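You operate a simulated robot arm through the tools that you are given. There is no shell and no other tool. Be economical: measure what you need, move in short steps, check, and stop when the job is done.

Carry out the task below with a simulated robot arm. There is one attempt and no reset: what you move stays moved.

TASK
Put two of the fluffs from the free end of the island top on the white dish.

The check looks at the end state, three seconds after you hand in, the way a careful person would. Anything else that was tipped, shoved, dropped, spilled or broken makes it a failure.

THE ROBOT
A 7-joint arm with a two-finger parallel gripper, fixed in place. Base frame: the origin is at the foot of the arm, x ahead of it, y to its left, z up; the work surface is at about z = 0. Readings come in mm, rad, newtons and seconds.
With the tool pointing down near the work surface it reaches from about 240 to 620 mm from the base axis. Its first joint turns from -1.152 to 1.152 rad. Payload 2.6 kg.
Tool frame: the origin (TCP) lies between the finger pads and is the grasp point; the fingertips stand 30 mm ahead of it; z points along the fingers, y is the line along which they close. The gripper opens to 94 mm. The fingers are 28 mm wide and 10 mm thick; the gripper's body (50 by 96 mm) begins 55 mm behind the TCP.
Orientation is that of the tool frame in the base frame, as [roll, pitch, yaw] about the fixed x, y, z axes, in that order (R = Rz(yaw) Ry(pitch) Rx(roll)). With the fingers straight down and closing along the base's y, the tool's x points along the base's -x, its y along +y and its z along -z.

THE INTERFACE
- The arm moves only by the tool move_arm. Its argument "series" is text: rows parted by semicolons, each of 7 numbers parted by spaces: the turn, a rotation vector about the tool's x, y, z in rad, then the shift along the tool's x, y, z in cm, then the opening, from 0 (shut) to 1 (fully open). In form: rx ry rz x y z grip; .... A call has 1 to 8 rows; each row is the pose to reach, as a shift and turn from the pose commanded when the call began, along the tool's axes at that moment. A row lasts 0.2 s, in which the tool goes at most 50 mm and 0.15 rad; a call with a longer step from one row to the next is refused whole, and so is a gripper value outside its range. A pose out of reach is approached as far as the arm can. The call stops where the force on the tool passes 40 N (or 10 N more than at its start, if that is more) or the arm is blocked; 0.2 s more then pass. Each finger travels about 72 mm/s and halts on what it meets, pressing with about 44 N; the grip force reading is that of the motor and also rises with nothing between the fingers. The clock runs only during rows and for 0.2 s after the last one: add rows that repeat a pose to give the fingers time. It gives the time, the measured TCP pose, the force on the tool (base axes), the opening and the grip force at its end, in the units of the frame above (readings bear some noise).
- Cameras (640 x 400 px; columns grow to the right, rows downward): "scene" is fixed at [40, 431.9, 562.1]; the picture's right is [-0.81, -0.58, 0.00], its down [-0.34, 0.47, -0.81] and it looks along [0.47, -0.66, -0.58] (base axes); focal length 297 px, centre (320, 200). "wrist" rides on the gripper at [76, 14, -102] in the tool frame; the picture's right is [-0.18, 0.98, 0.00], its down [-0.75, -0.14, -0.64] and it looks along [-0.63, -0.12, 0.77] (tool axes); focal length 243 px, centre (320, 200). There is no depth. A picture from a camera that has moved, and an enlarged one, comes with that camera's place and axes in the base frame and with its lens. The place of the scene camera against the robot may be out by one fixed shift of up to 12 mm in any direction.
- capture(camera): a new picture of that camera. The clock stands still meanwhile.
- inspect(camera, box): a new picture of the part [left, top, right, bottom] of that camera's present view, enlarged. The clock stands still meanwhile.
- job_done(): hands the job in; it is judged then, once.

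Go step by step. Nothing tells you positions but the pictures and the camera data: compare them with the known pose of the tool, close in by small moves and look again before you grip or let go. The budget is 90 turns and 42 pictures, counting those below and the enlarged ones. Unless the task says otherwise, let go and move clear before handing in, and close with one line.

The tools are called after "Emit:" by a JSON object that holds its "op" and its "data". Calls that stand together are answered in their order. move_arm: Moves the arm, as the interface text tells. Its arguments: {"type":"object","properties":{"series":{"type":"string"}},"required":["series"]} The other tools are called the same way: capture (camera) takes a picture; inspect (camera, box) takes an enlarged picture of a part of a camera's view; job_done () hands the job in.

At the start:

```text
time: 0.0
ee_pos: [414.3, -100.0, 250.6]
ee_rot: [3.141, 0.001, -3.141]
force: [0.3, 0.7, 0.0]
opening: 93.9
grip_force: 0.1
```

scene: 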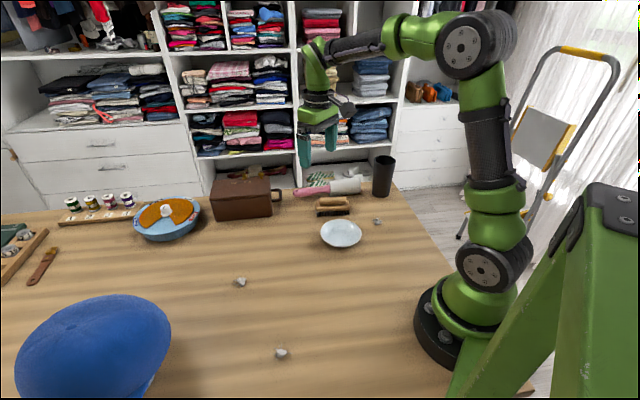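
wrist: 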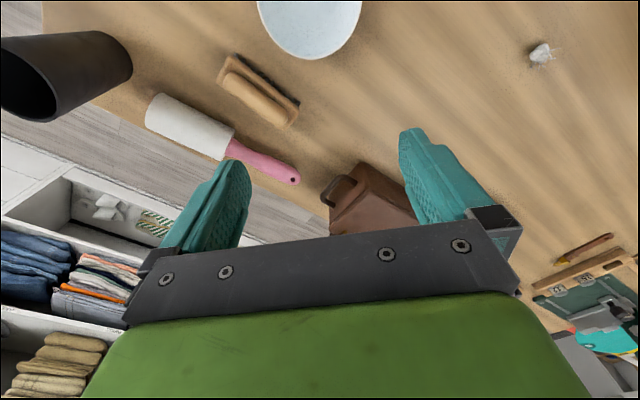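

I see a few small grey-white fluffs on the top, near pixels (240,282), (281,353) and (377,221), and the dish at about (355,-113). I'll enlarge parts of the view to find out exactly what they are before moving.

Emit:
{"op": "inspect", "data": {"camera": "scene", "box": [200, 160, 440, 310]}}

Emit:
{"op": "inspect", "data": {"camera": "scene", "box": [0, 180, 220, 318]}}

Emit:
{"op": "inspect", "data": {"camera": "scene", "box": [180, 250, 420, 400]}}

```text
2.67 times, centred on (320, 235) of scene
camera zoom: at [40.0, 431.9, 562.1], right [-0.81, -0.58, 0.0], down [-0.34, 0.47, -0.81], along [0.47, -0.66, -0.58], focal length 792 px, centre (320, 107)
```

zoom: 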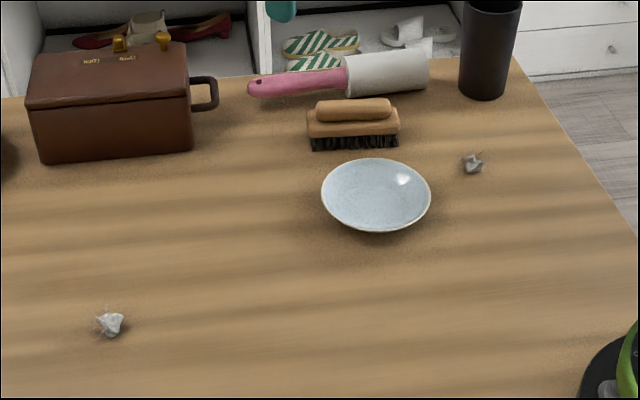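

```text
2.90 times, centred on (110, 249) of scene
camera zoom: at [40.0, 431.9, 562.1], right [-0.81, -0.58, 0.0], down [-0.34, 0.47, -0.81], along [0.47, -0.66, -0.58], focal length 861 px, centre (929, 58)
```

zoom: 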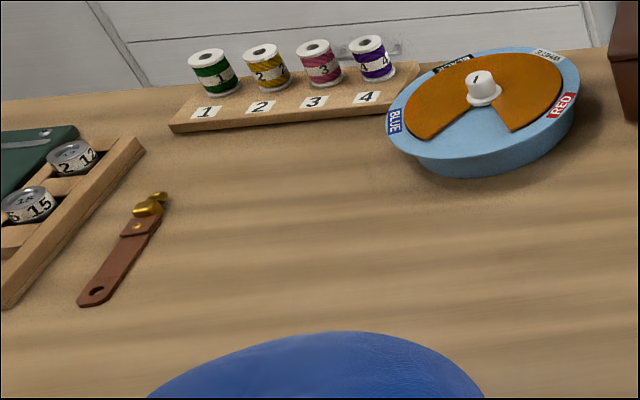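

```text
2.67 times, centred on (300, 325) of scene
camera zoom: at [40.0, 431.9, 562.1], right [-0.81, -0.58, 0.0], down [-0.34, 0.47, -0.81], along [0.47, -0.66, -0.58], focal length 792 px, centre (373, -133)
```

zoom: 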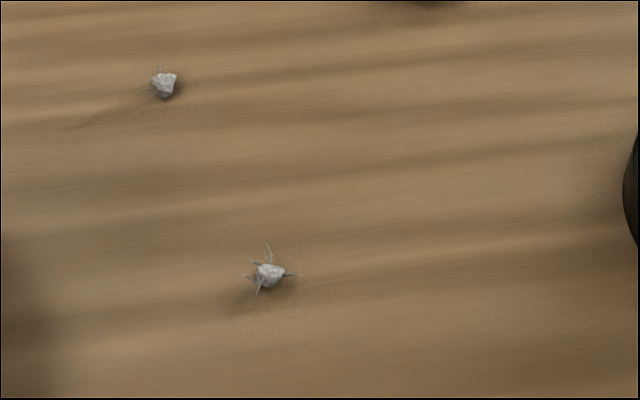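

There are three fluffs in view, and the island runs diagonally. I'll carry the open gripper high toward fluff A, near (455,170), and look from the wrist to learn the layout of the top.

Emit:
{"op": "move_arm", "data": {"series": "0 0 0 0 4.5 0 1; 0 0 0 0 9 0 1; 0 0 0 0 13.5 0 1; 0 0 0 0 18 0 1; 0 0 0 0 22.5 0 1; 0 0 0 0 26 0 1"}}

Emit:
{"op": "capture", "data": {"camera": "wrist"}}

Emit:
{"op": "capture", "data": {"camera": "scene"}}

```text
time: 1.4
ee_pos: [412.3, 161.2, 251.1]
ee_rot: [3.141, 0.002, 3.141]
force: [-0.4, 0.5, -0.2]
opening: 93.9
grip_force: 0.0
```

```text
36 pictures are left
camera wrist: at [336.3, 173.7, 354.2], right [0.18, 0.98, 0.0], down [0.75, -0.14, 0.64], along [0.63, -0.12, -0.77], focal length 243 px, centre (320, 200)
```

wrist: 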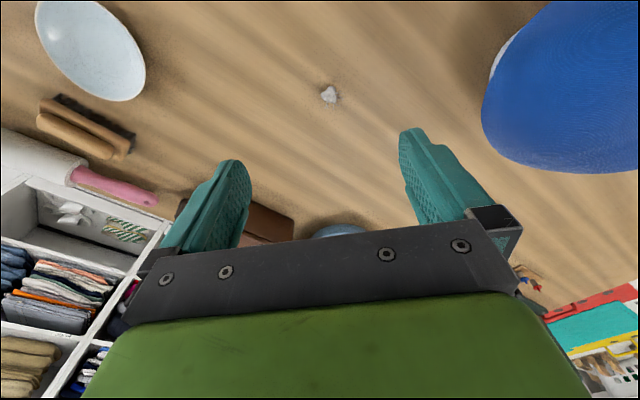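

```text
35 pictures are left
```

scene: 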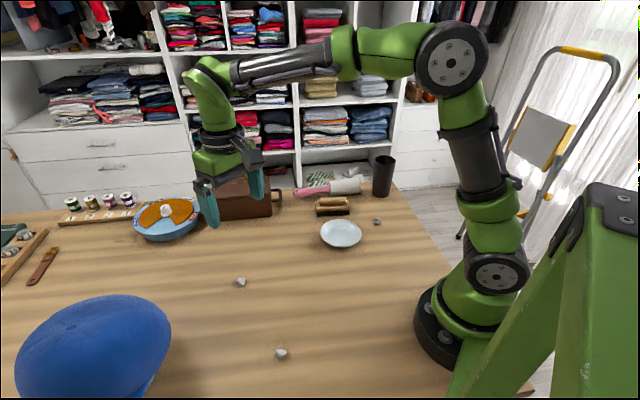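

Fluff A triangulates to about (440,167), so the scene camera is roughly 10 mm off. Before choosing, I'll raise the tool and turn it to look at the part of the top behind the blue hat.

Emit:
{"op": "move_arm", "data": {"series": "0 0 -0.14 0 0 -2 1; 0 0 -0.28 0 0 -4 1; 0 0 -0.42 0 0 -6 1; 0 0 -0.56 0 0 -8 1; 0 0 -0.7 0 0 -10 1; 0 0 -0.84 0 0 -12 1; 0 0 -0.98 0 0 -14 1; 0 0 -1.12 0 0 -15 1"}}

Emit:
{"op": "capture", "data": {"camera": "wrist"}}

```text
time: 3.2
ee_pos: [413.7, 158.5, 398.6]
ee_rot: [3.142, 0.0, -2.019]
force: [0.7, -0.5, 0.0]
opening: 94.3
grip_force: 0.0
```

```text
34 pictures are left
camera wrist: at [368.1, 96.3, 502.5], right [-0.81, 0.59, 0.0], down [0.45, 0.62, 0.64], along [0.38, 0.52, -0.77], focal length 243 px, centre (320, 200)
```

wrist: 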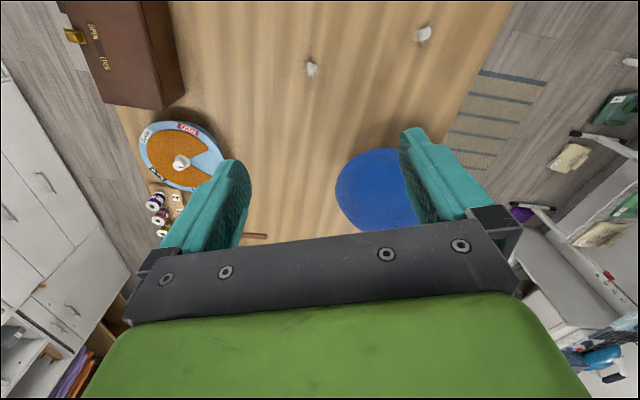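

The full top shows only fluffs A (about 441,168) and B (about 256,237) on the clear stretch, plus C beside the dish. I'll take A and B, starting by going down to a hover over A.

Emit:
{"op": "move_arm", "data": {"series": "0 0 0 -0.5 -0.5 4.5 1; 0 0 0 -1 -1 9 1; 0 0 0 -1.5 -1.5 13.5 1; 0 0 0 -2 -2 18 1; 0 0 0 -2 -2 22.5 1; 0 0 0 -2 -2 27 1; 0 0 0 -2 -2 29 1"}}

Emit:
{"op": "capture", "data": {"camera": "wrist"}}

```text
time: 4.8
ee_pos: [441.1, 171.2, 111.2]
ee_rot: [-3.14, -0.001, -2.022]
force: [-0.6, -0.6, -0.1]
opening: 94.0
grip_force: 0.1
```

```text
33 pictures are left
camera wrist: at [393.6, 107.2, 213.8], right [-0.8, 0.59, 0.0], down [0.46, 0.62, 0.64], along [0.38, 0.52, -0.77], focal length 243 px, centre (320, 200)
```

wrist: 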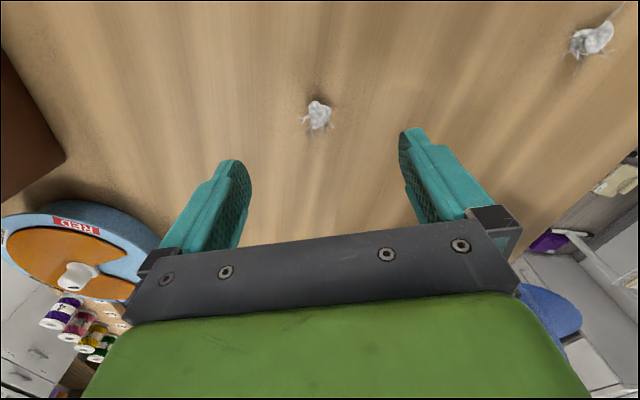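

Fluff A sits at (440,169.5), within 2 mm of the tool axis. I'll descend so the tips are just above the top, then close.

Emit:
{"op": "move_arm", "data": {"series": "0 0 0 0.2 0.05 3.5 1; 0 0 0 0.2 0.05 6 1; 0 0 0 0.2 0.05 7.6 1; 0 0 0 0.2 0.05 7.6 0.5; 0 0 0 0.2 0.05 7.6 0; 0 0 0 0.2 0.05 7.6 0; 0 0 0 0.2 0.05 7.6 0; 0 0 0 0.2 0.05 7.6 0"}}

Emit:
{"op": "inspect", "data": {"camera": "wrist", "box": [160, 40, 480, 240]}}

```text
time: 6.6
ee_pos: [440.1, 169.2, 33.7]
ee_rot: [-3.141, 0.0, -2.021]
force: [-0.1, 0.1, 0.2]
opening: 0.0
grip_force: 33.1
```

```text
2.00 times, centred on (320, 140) of wrist
camera zoom: at [392.5, 105.1, 137.2], right [-0.8, 0.59, 0.0], down [0.46, 0.62, 0.64], along [0.38, 0.52, -0.77], focal length 485 px, centre (320, 320)
```

zoom: 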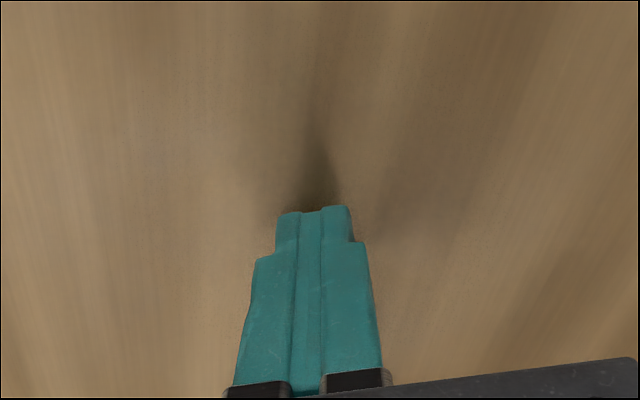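

The fingers read fully shut and no fluff is visible, so it is either crushed thin between the pads or has slipped away. I'll lift and look from both cameras.

Emit:
{"op": "move_arm", "data": {"series": "0 0 0 0 0 -3 0; 0 0 0 0 0 -7 0; 0 0 0 0 0 -10 0"}}

Emit:
{"op": "capture", "data": {"camera": "wrist"}}

Emit:
{"op": "inspect", "data": {"camera": "scene", "box": [140, 180, 340, 305]}}

```text
time: 7.4
ee_pos: [438.1, 168.5, 136.1]
ee_rot: [-3.141, 0.001, -2.02]
force: [0.0, 0.5, -0.3]
opening: 0.1
grip_force: 33.0
```

```text
31 pictures are left
camera wrist: at [392.1, 105.1, 238.8], right [-0.8, 0.59, 0.0], down [0.46, 0.62, 0.64], along [0.38, 0.52, -0.77], focal length 243 px, centre (320, 200)
```

wrist: 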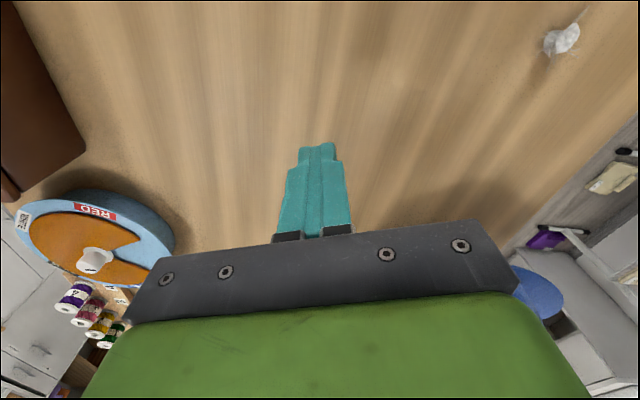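

```text
3.20 times, centred on (240, 242) of scene
camera zoom: at [40.0, 431.9, 562.1], right [-0.81, -0.58, 0.0], down [-0.34, 0.47, -0.81], along [0.47, -0.66, -0.58], focal length 951 px, centre (576, 64)
```

zoom: 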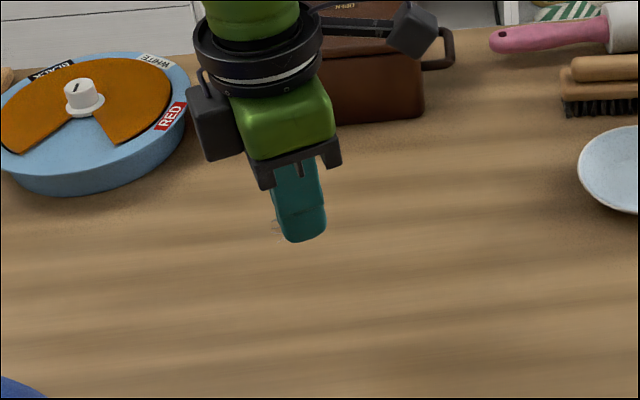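

The fluff is gone from the top and wisps of it show at the fingertips, so it is held, pressed flat. I'll carry it toward the dish, near (333,-103), and check from above.

Emit:
{"op": "move_arm", "data": {"series": "0 0 0 4.8 -0.4 0 0; 0 0 0 9.6 -0.8 0 0; 0 0 0 14.4 -1.2 0 0; 0 0 0 19.2 -1.6 0 0; 0 0 0 24 -2 0 0; 0 0 0 27 -2.3 0 0; 0 0 0 29 -2.3 0 0"}}

Emit:
{"op": "capture", "data": {"camera": "wrist"}}

Emit:
{"op": "inspect", "data": {"camera": "scene", "box": [240, 160, 440, 285]}}

```text
time: 9.0
ee_pos: [333.3, -102.3, 132.3]
ee_rot: [-3.141, 0.001, -2.019]
force: [-0.6, -0.5, -0.2]
opening: 0.2
grip_force: 32.6
```

```text
29 pictures are left
camera wrist: at [286.2, -166.8, 236.7], right [-0.81, 0.59, 0.0], down [0.45, 0.62, 0.64], along [0.38, 0.52, -0.77], focal length 243 px, centre (320, 200)
```

wrist: 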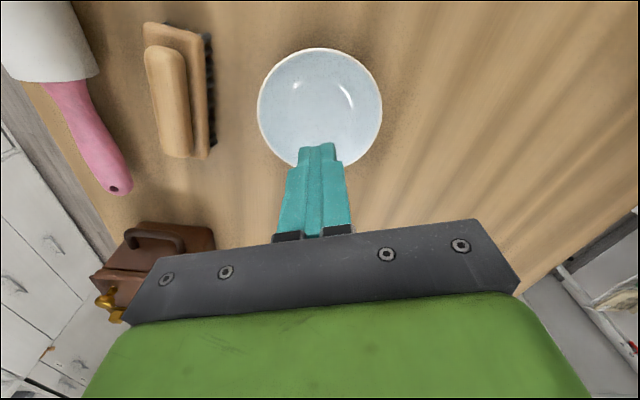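

```text
3.20 times, centred on (340, 222) of scene
camera zoom: at [40.0, 431.9, 562.1], right [-0.81, -0.58, 0.0], down [-0.34, 0.47, -0.81], along [0.47, -0.66, -0.58], focal length 951 px, centre (256, 128)
```

zoom: 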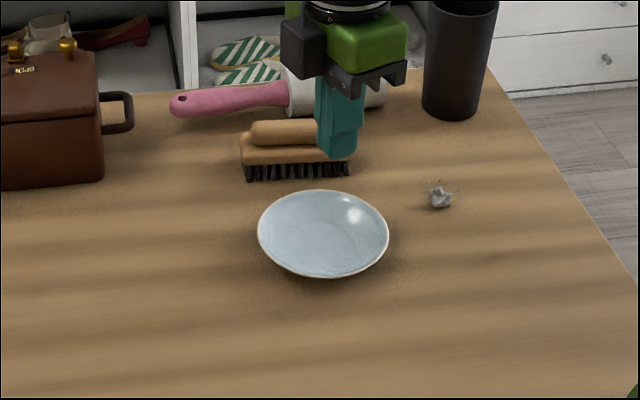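

The dish centre works out at (332,-105), right under the tool. I'll lower to a bit off centre, with the tips just above the dish floor, and open only a little.

Emit:
{"op": "move_arm", "data": {"series": "0 0 0 1.5 0 4 0; 0 0 0 1.5 0 6.5 0; 0 0 0 1.5 0 8 0; 0 0 0 1.5 0 8 0.2; 0 0 0 1.5 0 8 0.3; 0 0 0 1.5 0 8 0.3"}}

Emit:
{"op": "inspect", "data": {"camera": "scene", "box": [280, 180, 400, 255]}}

```text
time: 10.4
ee_pos: [326.6, -116.0, 52.5]
ee_rot: [3.14, -0.001, -2.02]
force: [-0.6, -0.4, -0.4]
opening: 28.1
grip_force: 0.1
```

```text
5.33 times, centred on (340, 218) of scene
camera zoom: at [40.0, 431.9, 562.1], right [-0.81, -0.58, 0.0], down [-0.34, 0.47, -0.81], along [0.47, -0.66, -0.58], focal length 1584 px, centre (213, 107)
```

zoom: 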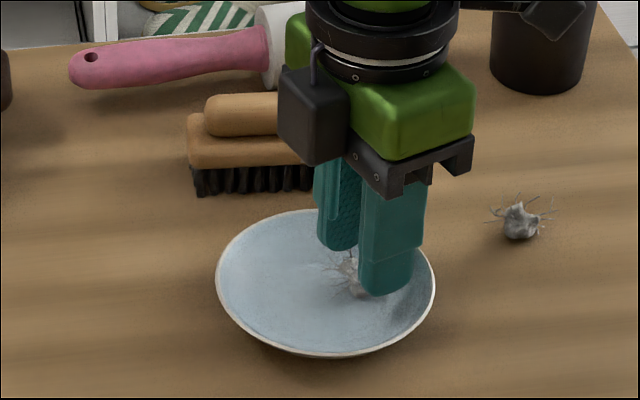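

The fluff is out between the fingers over the dish. I'll rise straight up and check that it stayed.

Emit:
{"op": "move_arm", "data": {"series": "0 0 0 0 0 0 0.35; 0 0 0 0 0 -2 0.35; 0 0 0 0 0 -5 0.35; 0 0 0 0 0 -9 0.35; 0 0 0 0 0 -12 0.35"}}

Emit:
{"op": "capture", "data": {"camera": "wrist"}}

```text
time: 11.6
ee_pos: [325.9, -116.7, 174.2]
ee_rot: [3.141, 0.0, -2.024]
force: [-0.1, 0.4, -0.1]
opening: 33.0
grip_force: 0.0
```

```text
26 pictures are left
camera wrist: at [279.6, -180.9, 277.2], right [-0.81, 0.59, 0.0], down [0.46, 0.62, 0.64], along [0.38, 0.52, -0.77], focal length 243 px, centre (320, 200)
```

wrist: 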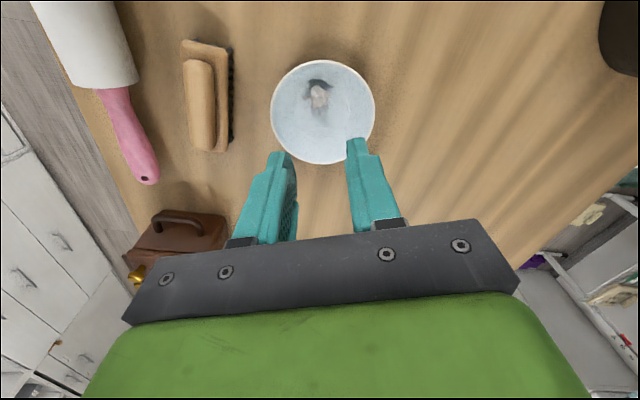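

Fluff A rests in the dish. Next I'll move to a hover above fluff B, near (255,238).

Emit:
{"op": "move_arm", "data": {"series": "0 0 0 -3.6 2.7 0 0.5; 0 0 0 -7.2 5.4 0 0.7; 0 0 0 -10.8 8.2 0 1; 0 0 0 -14.4 10.9 0 1; 0 0 0 -18 13.6 0 1; 0 0 0 -21.6 16.3 0 1; 0 0 0 -25.2 19 0.5 1; 0 0 0 -28.9 21.8 1 1"}}

Emit:
{"op": "capture", "data": {"camera": "wrist"}}

```text
time: 13.4
ee_pos: [255.0, 237.9, 164.4]
ee_rot: [-3.141, 0.0, -2.023]
force: [-0.2, -0.7, 0.4]
opening: 94.2
grip_force: 0.0
```

```text
25 pictures are left
camera wrist: at [209.5, 174.6, 268.0], right [-0.8, 0.59, 0.0], down [0.46, 0.62, 0.64], along [0.38, 0.52, -0.77], focal length 243 px, centre (320, 200)
```

wrist: 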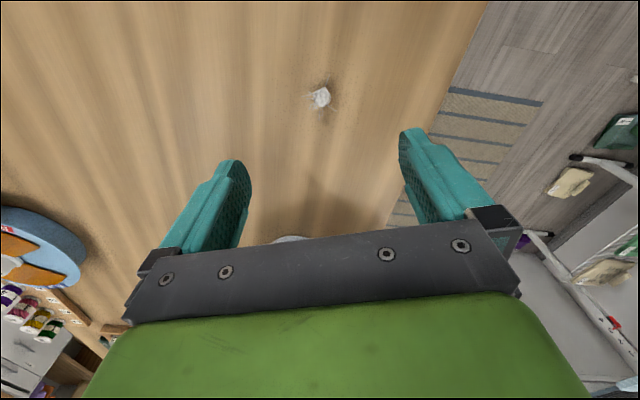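

Fluff B is at (256,239), under the tool axis within 1 mm. I'll descend and close on it.

Emit:
{"op": "move_arm", "data": {"series": "0 0 0 -0.1 0 4.5 1; 0 0 0 -0.1 0 8.5 1; 0 0 0 -0.1 0 11.5 1; 0 0 0 -0.1 0 13 1; 0 0 0 -0.1 0 13 0.5; 0 0 0 -0.1 0 13 0; 0 0 0 -0.1 0 13 0; 0 0 0 -0.1 0 13 0"}}

Emit:
{"op": "move_arm", "data": {"series": "0 0 0 0 0 0 0; 0 0 0 0 0 -4 0; 0 0 0 0 0 -8 0; 0 0 0 0 0 -11 0"}}

Emit:
{"op": "capture", "data": {"camera": "wrist"}}

Emit:
{"op": "inspect", "data": {"camera": "scene", "box": [200, 260, 400, 385]}}

```text
time: 15.2
ee_pos: [257.6, 239.1, 36.2]
ee_rot: [-3.14, 0.001, -2.02]
force: [0.3, -0.4, 0.7]
opening: 6.2
grip_force: 40.8
```

```text
time: 16.2
ee_pos: [257.6, 238.3, 145.0]
ee_rot: [-3.141, 0.0, -2.022]
force: [0.2, -0.5, 0.6]
opening: 0.0
grip_force: 33.4
```

```text
24 pictures are left
camera wrist: at [211.1, 175.2, 247.2], right [-0.8, 0.59, 0.0], down [0.46, 0.62, 0.64], along [0.38, 0.52, -0.77], focal length 243 px, centre (320, 200)
```

wrist: 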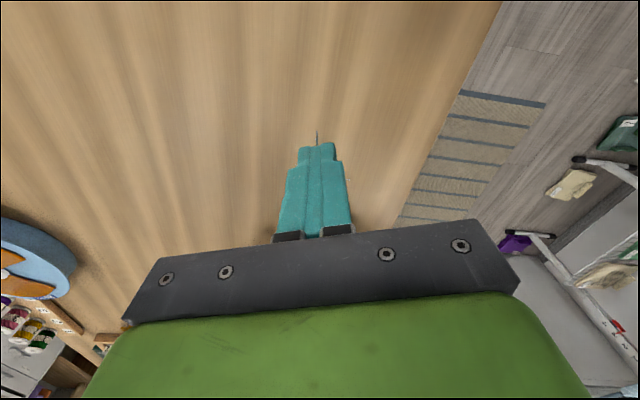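

```text
3.20 times, centred on (300, 322) of scene
camera zoom: at [40.0, 431.9, 562.1], right [-0.81, -0.58, 0.0], down [-0.34, 0.47, -0.81], along [0.47, -0.66, -0.58], focal length 951 px, centre (384, -192)
```

zoom: 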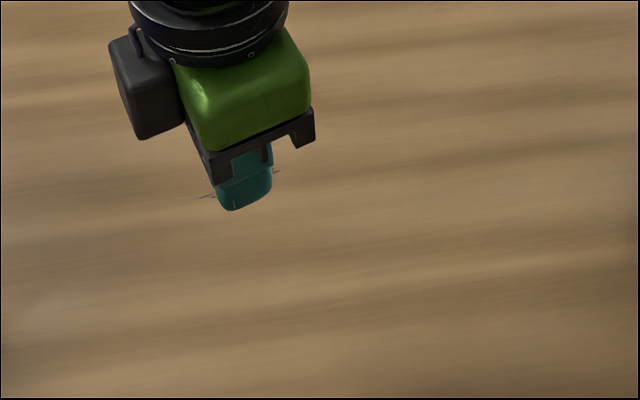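

Fluff B is held, with wisps showing at the tips. I'll carry it to a hover over the other half of the dish, at (338,-90).

Emit:
{"op": "move_arm", "data": {"series": "0 0 0 3.4 -2.8 0 0; 0 0 0 6.8 -5.6 0 0; 0 0 0 10.2 -8.4 0 0; 0 0 0 13.6 -11.2 0 0; 0 0 0 17 -14 0 0; 0 0 0 20.4 -16.8 0 0; 0 0 0 23.6 -19.4 0 0; 0 0 0 26 -21.6 0 0"}}

Emit:
{"op": "capture", "data": {"camera": "wrist"}}

```text
time: 18.0
ee_pos: [334.8, -90.3, 142.0]
ee_rot: [-3.14, 0.0, -2.021]
force: [-0.5, -0.4, 0.7]
opening: 0.3
grip_force: 33.1
```

```text
22 pictures are left
camera wrist: at [290.1, -153.9, 245.5], right [-0.8, 0.59, 0.0], down [0.45, 0.62, 0.64], along [0.38, 0.52, -0.77], focal length 243 px, centre (320, 200)
```

wrist: 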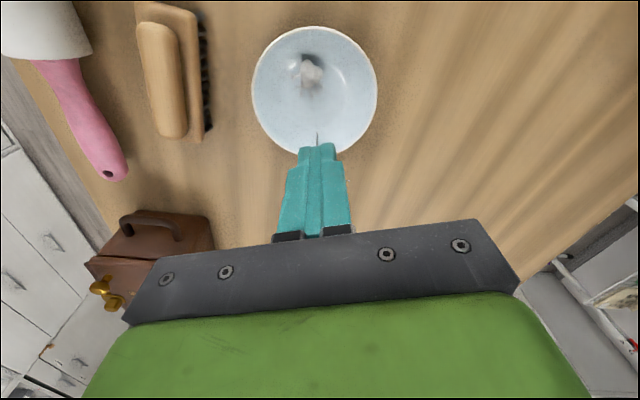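

The dish and fluff A are undisturbed, and the tool stands over the free half of the dish. I'll lower, open slightly, wait a moment and rise.

Emit:
{"op": "move_arm", "data": {"series": "0 0 0 0 0 4 0; 0 0 0 0 0 7 0; 0 0 0 0 0 8.9 0; 0 0 0 0 0 8.9 0.15; 0 0 0 0 0 8.9 0.3; 0 0 0 0 0 8.9 0.3; 0 0 0 0 0 8.9 0.3"}}

Emit:
{"op": "inspect", "data": {"camera": "scene", "box": [280, 180, 400, 255]}}

```text
time: 19.6
ee_pos: [337.0, -88.8, 53.5]
ee_rot: [-3.14, -0.002, -2.021]
force: [-1.2, -0.8, 0.2]
opening: 28.0
grip_force: 0.1
```

```text
5.33 times, centred on (340, 218) of scene
camera zoom: at [40.0, 431.9, 562.1], right [-0.81, -0.58, 0.0], down [-0.34, 0.47, -0.81], along [0.47, -0.66, -0.58], focal length 1584 px, centre (213, 107)
```

zoom: 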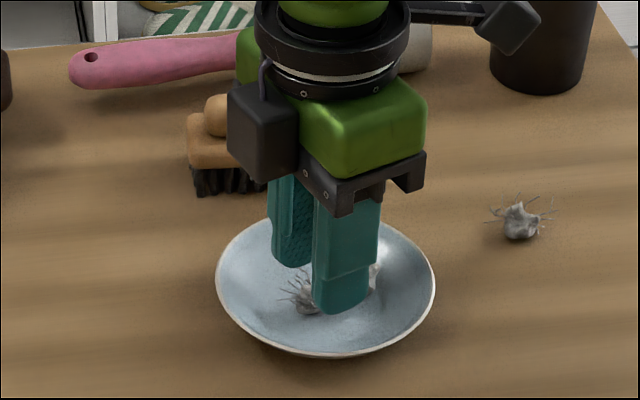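

Fluff B is on the dish between the open fingers. I'll rise straight up and check with both cameras.

Emit:
{"op": "move_arm", "data": {"series": "0 0 0 0 0 0 0.35; 0 0 0 0 0 -2 0.35; 0 0 0 0 0 -5 0.35; 0 0 0 0 0 -9 0.35; 0 0 0 0 0 -13 0.35; 0 0 0 -4 0 -16 0.35; 0 0 0 -8 0 -16 0.35; 0 0 0 -12 0 -16 0.35"}}

Emit:
{"op": "capture", "data": {"camera": "wrist"}}

Emit:
{"op": "capture", "data": {"camera": "scene"}}

Emit:
{"op": "inspect", "data": {"camera": "scene", "box": [280, 180, 400, 255]}}

```text
time: 21.4
ee_pos: [388.0, 16.7, 214.5]
ee_rot: [-3.14, 0.0, -2.021]
force: [-0.2, -0.1, -1.0]
opening: 32.7
grip_force: 0.0
```

```text
20 pictures are left
camera wrist: at [343.0, -46.0, 318.1], right [-0.8, 0.59, 0.0], down [0.46, 0.62, 0.64], along [0.38, 0.52, -0.77], focal length 243 px, centre (320, 200)
```

wrist: 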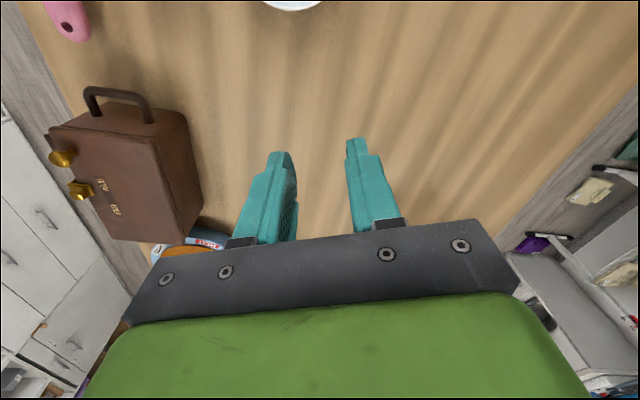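

```text
19 pictures are left
```

scene: 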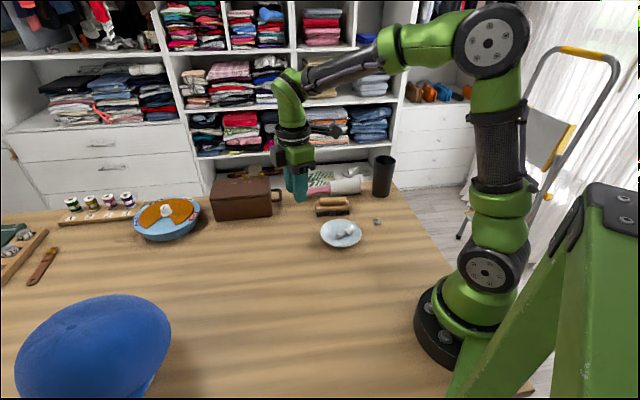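

```text
5.33 times, centred on (340, 218) of scene
camera zoom: at [40.0, 431.8, 562.1], right [-0.81, -0.58, 0.0], down [-0.34, 0.47, -0.81], along [0.47, -0.66, -0.58], focal length 1584 px, centre (213, 107)
```

zoom: 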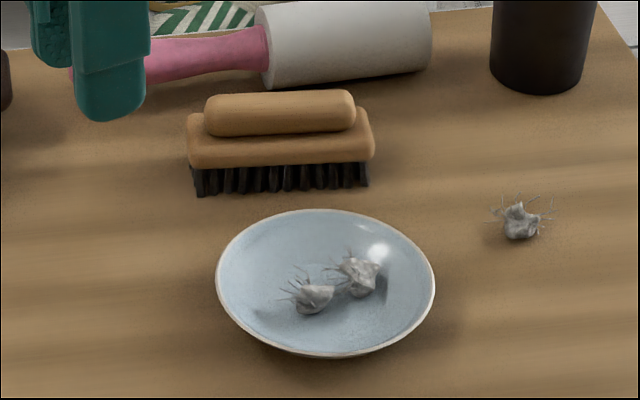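

Two fluffs rest in the dish, everything else is where it was, and the gripper is clear and empty. I'm handing in.

Emit:
{"op": "job_done", "data": {}}

```text
The job is handed in.
```

Two fluffs from the clear stretch of the island top are on the white dish; the third, beside the dish, was left where it lay and nothing else was disturbed.
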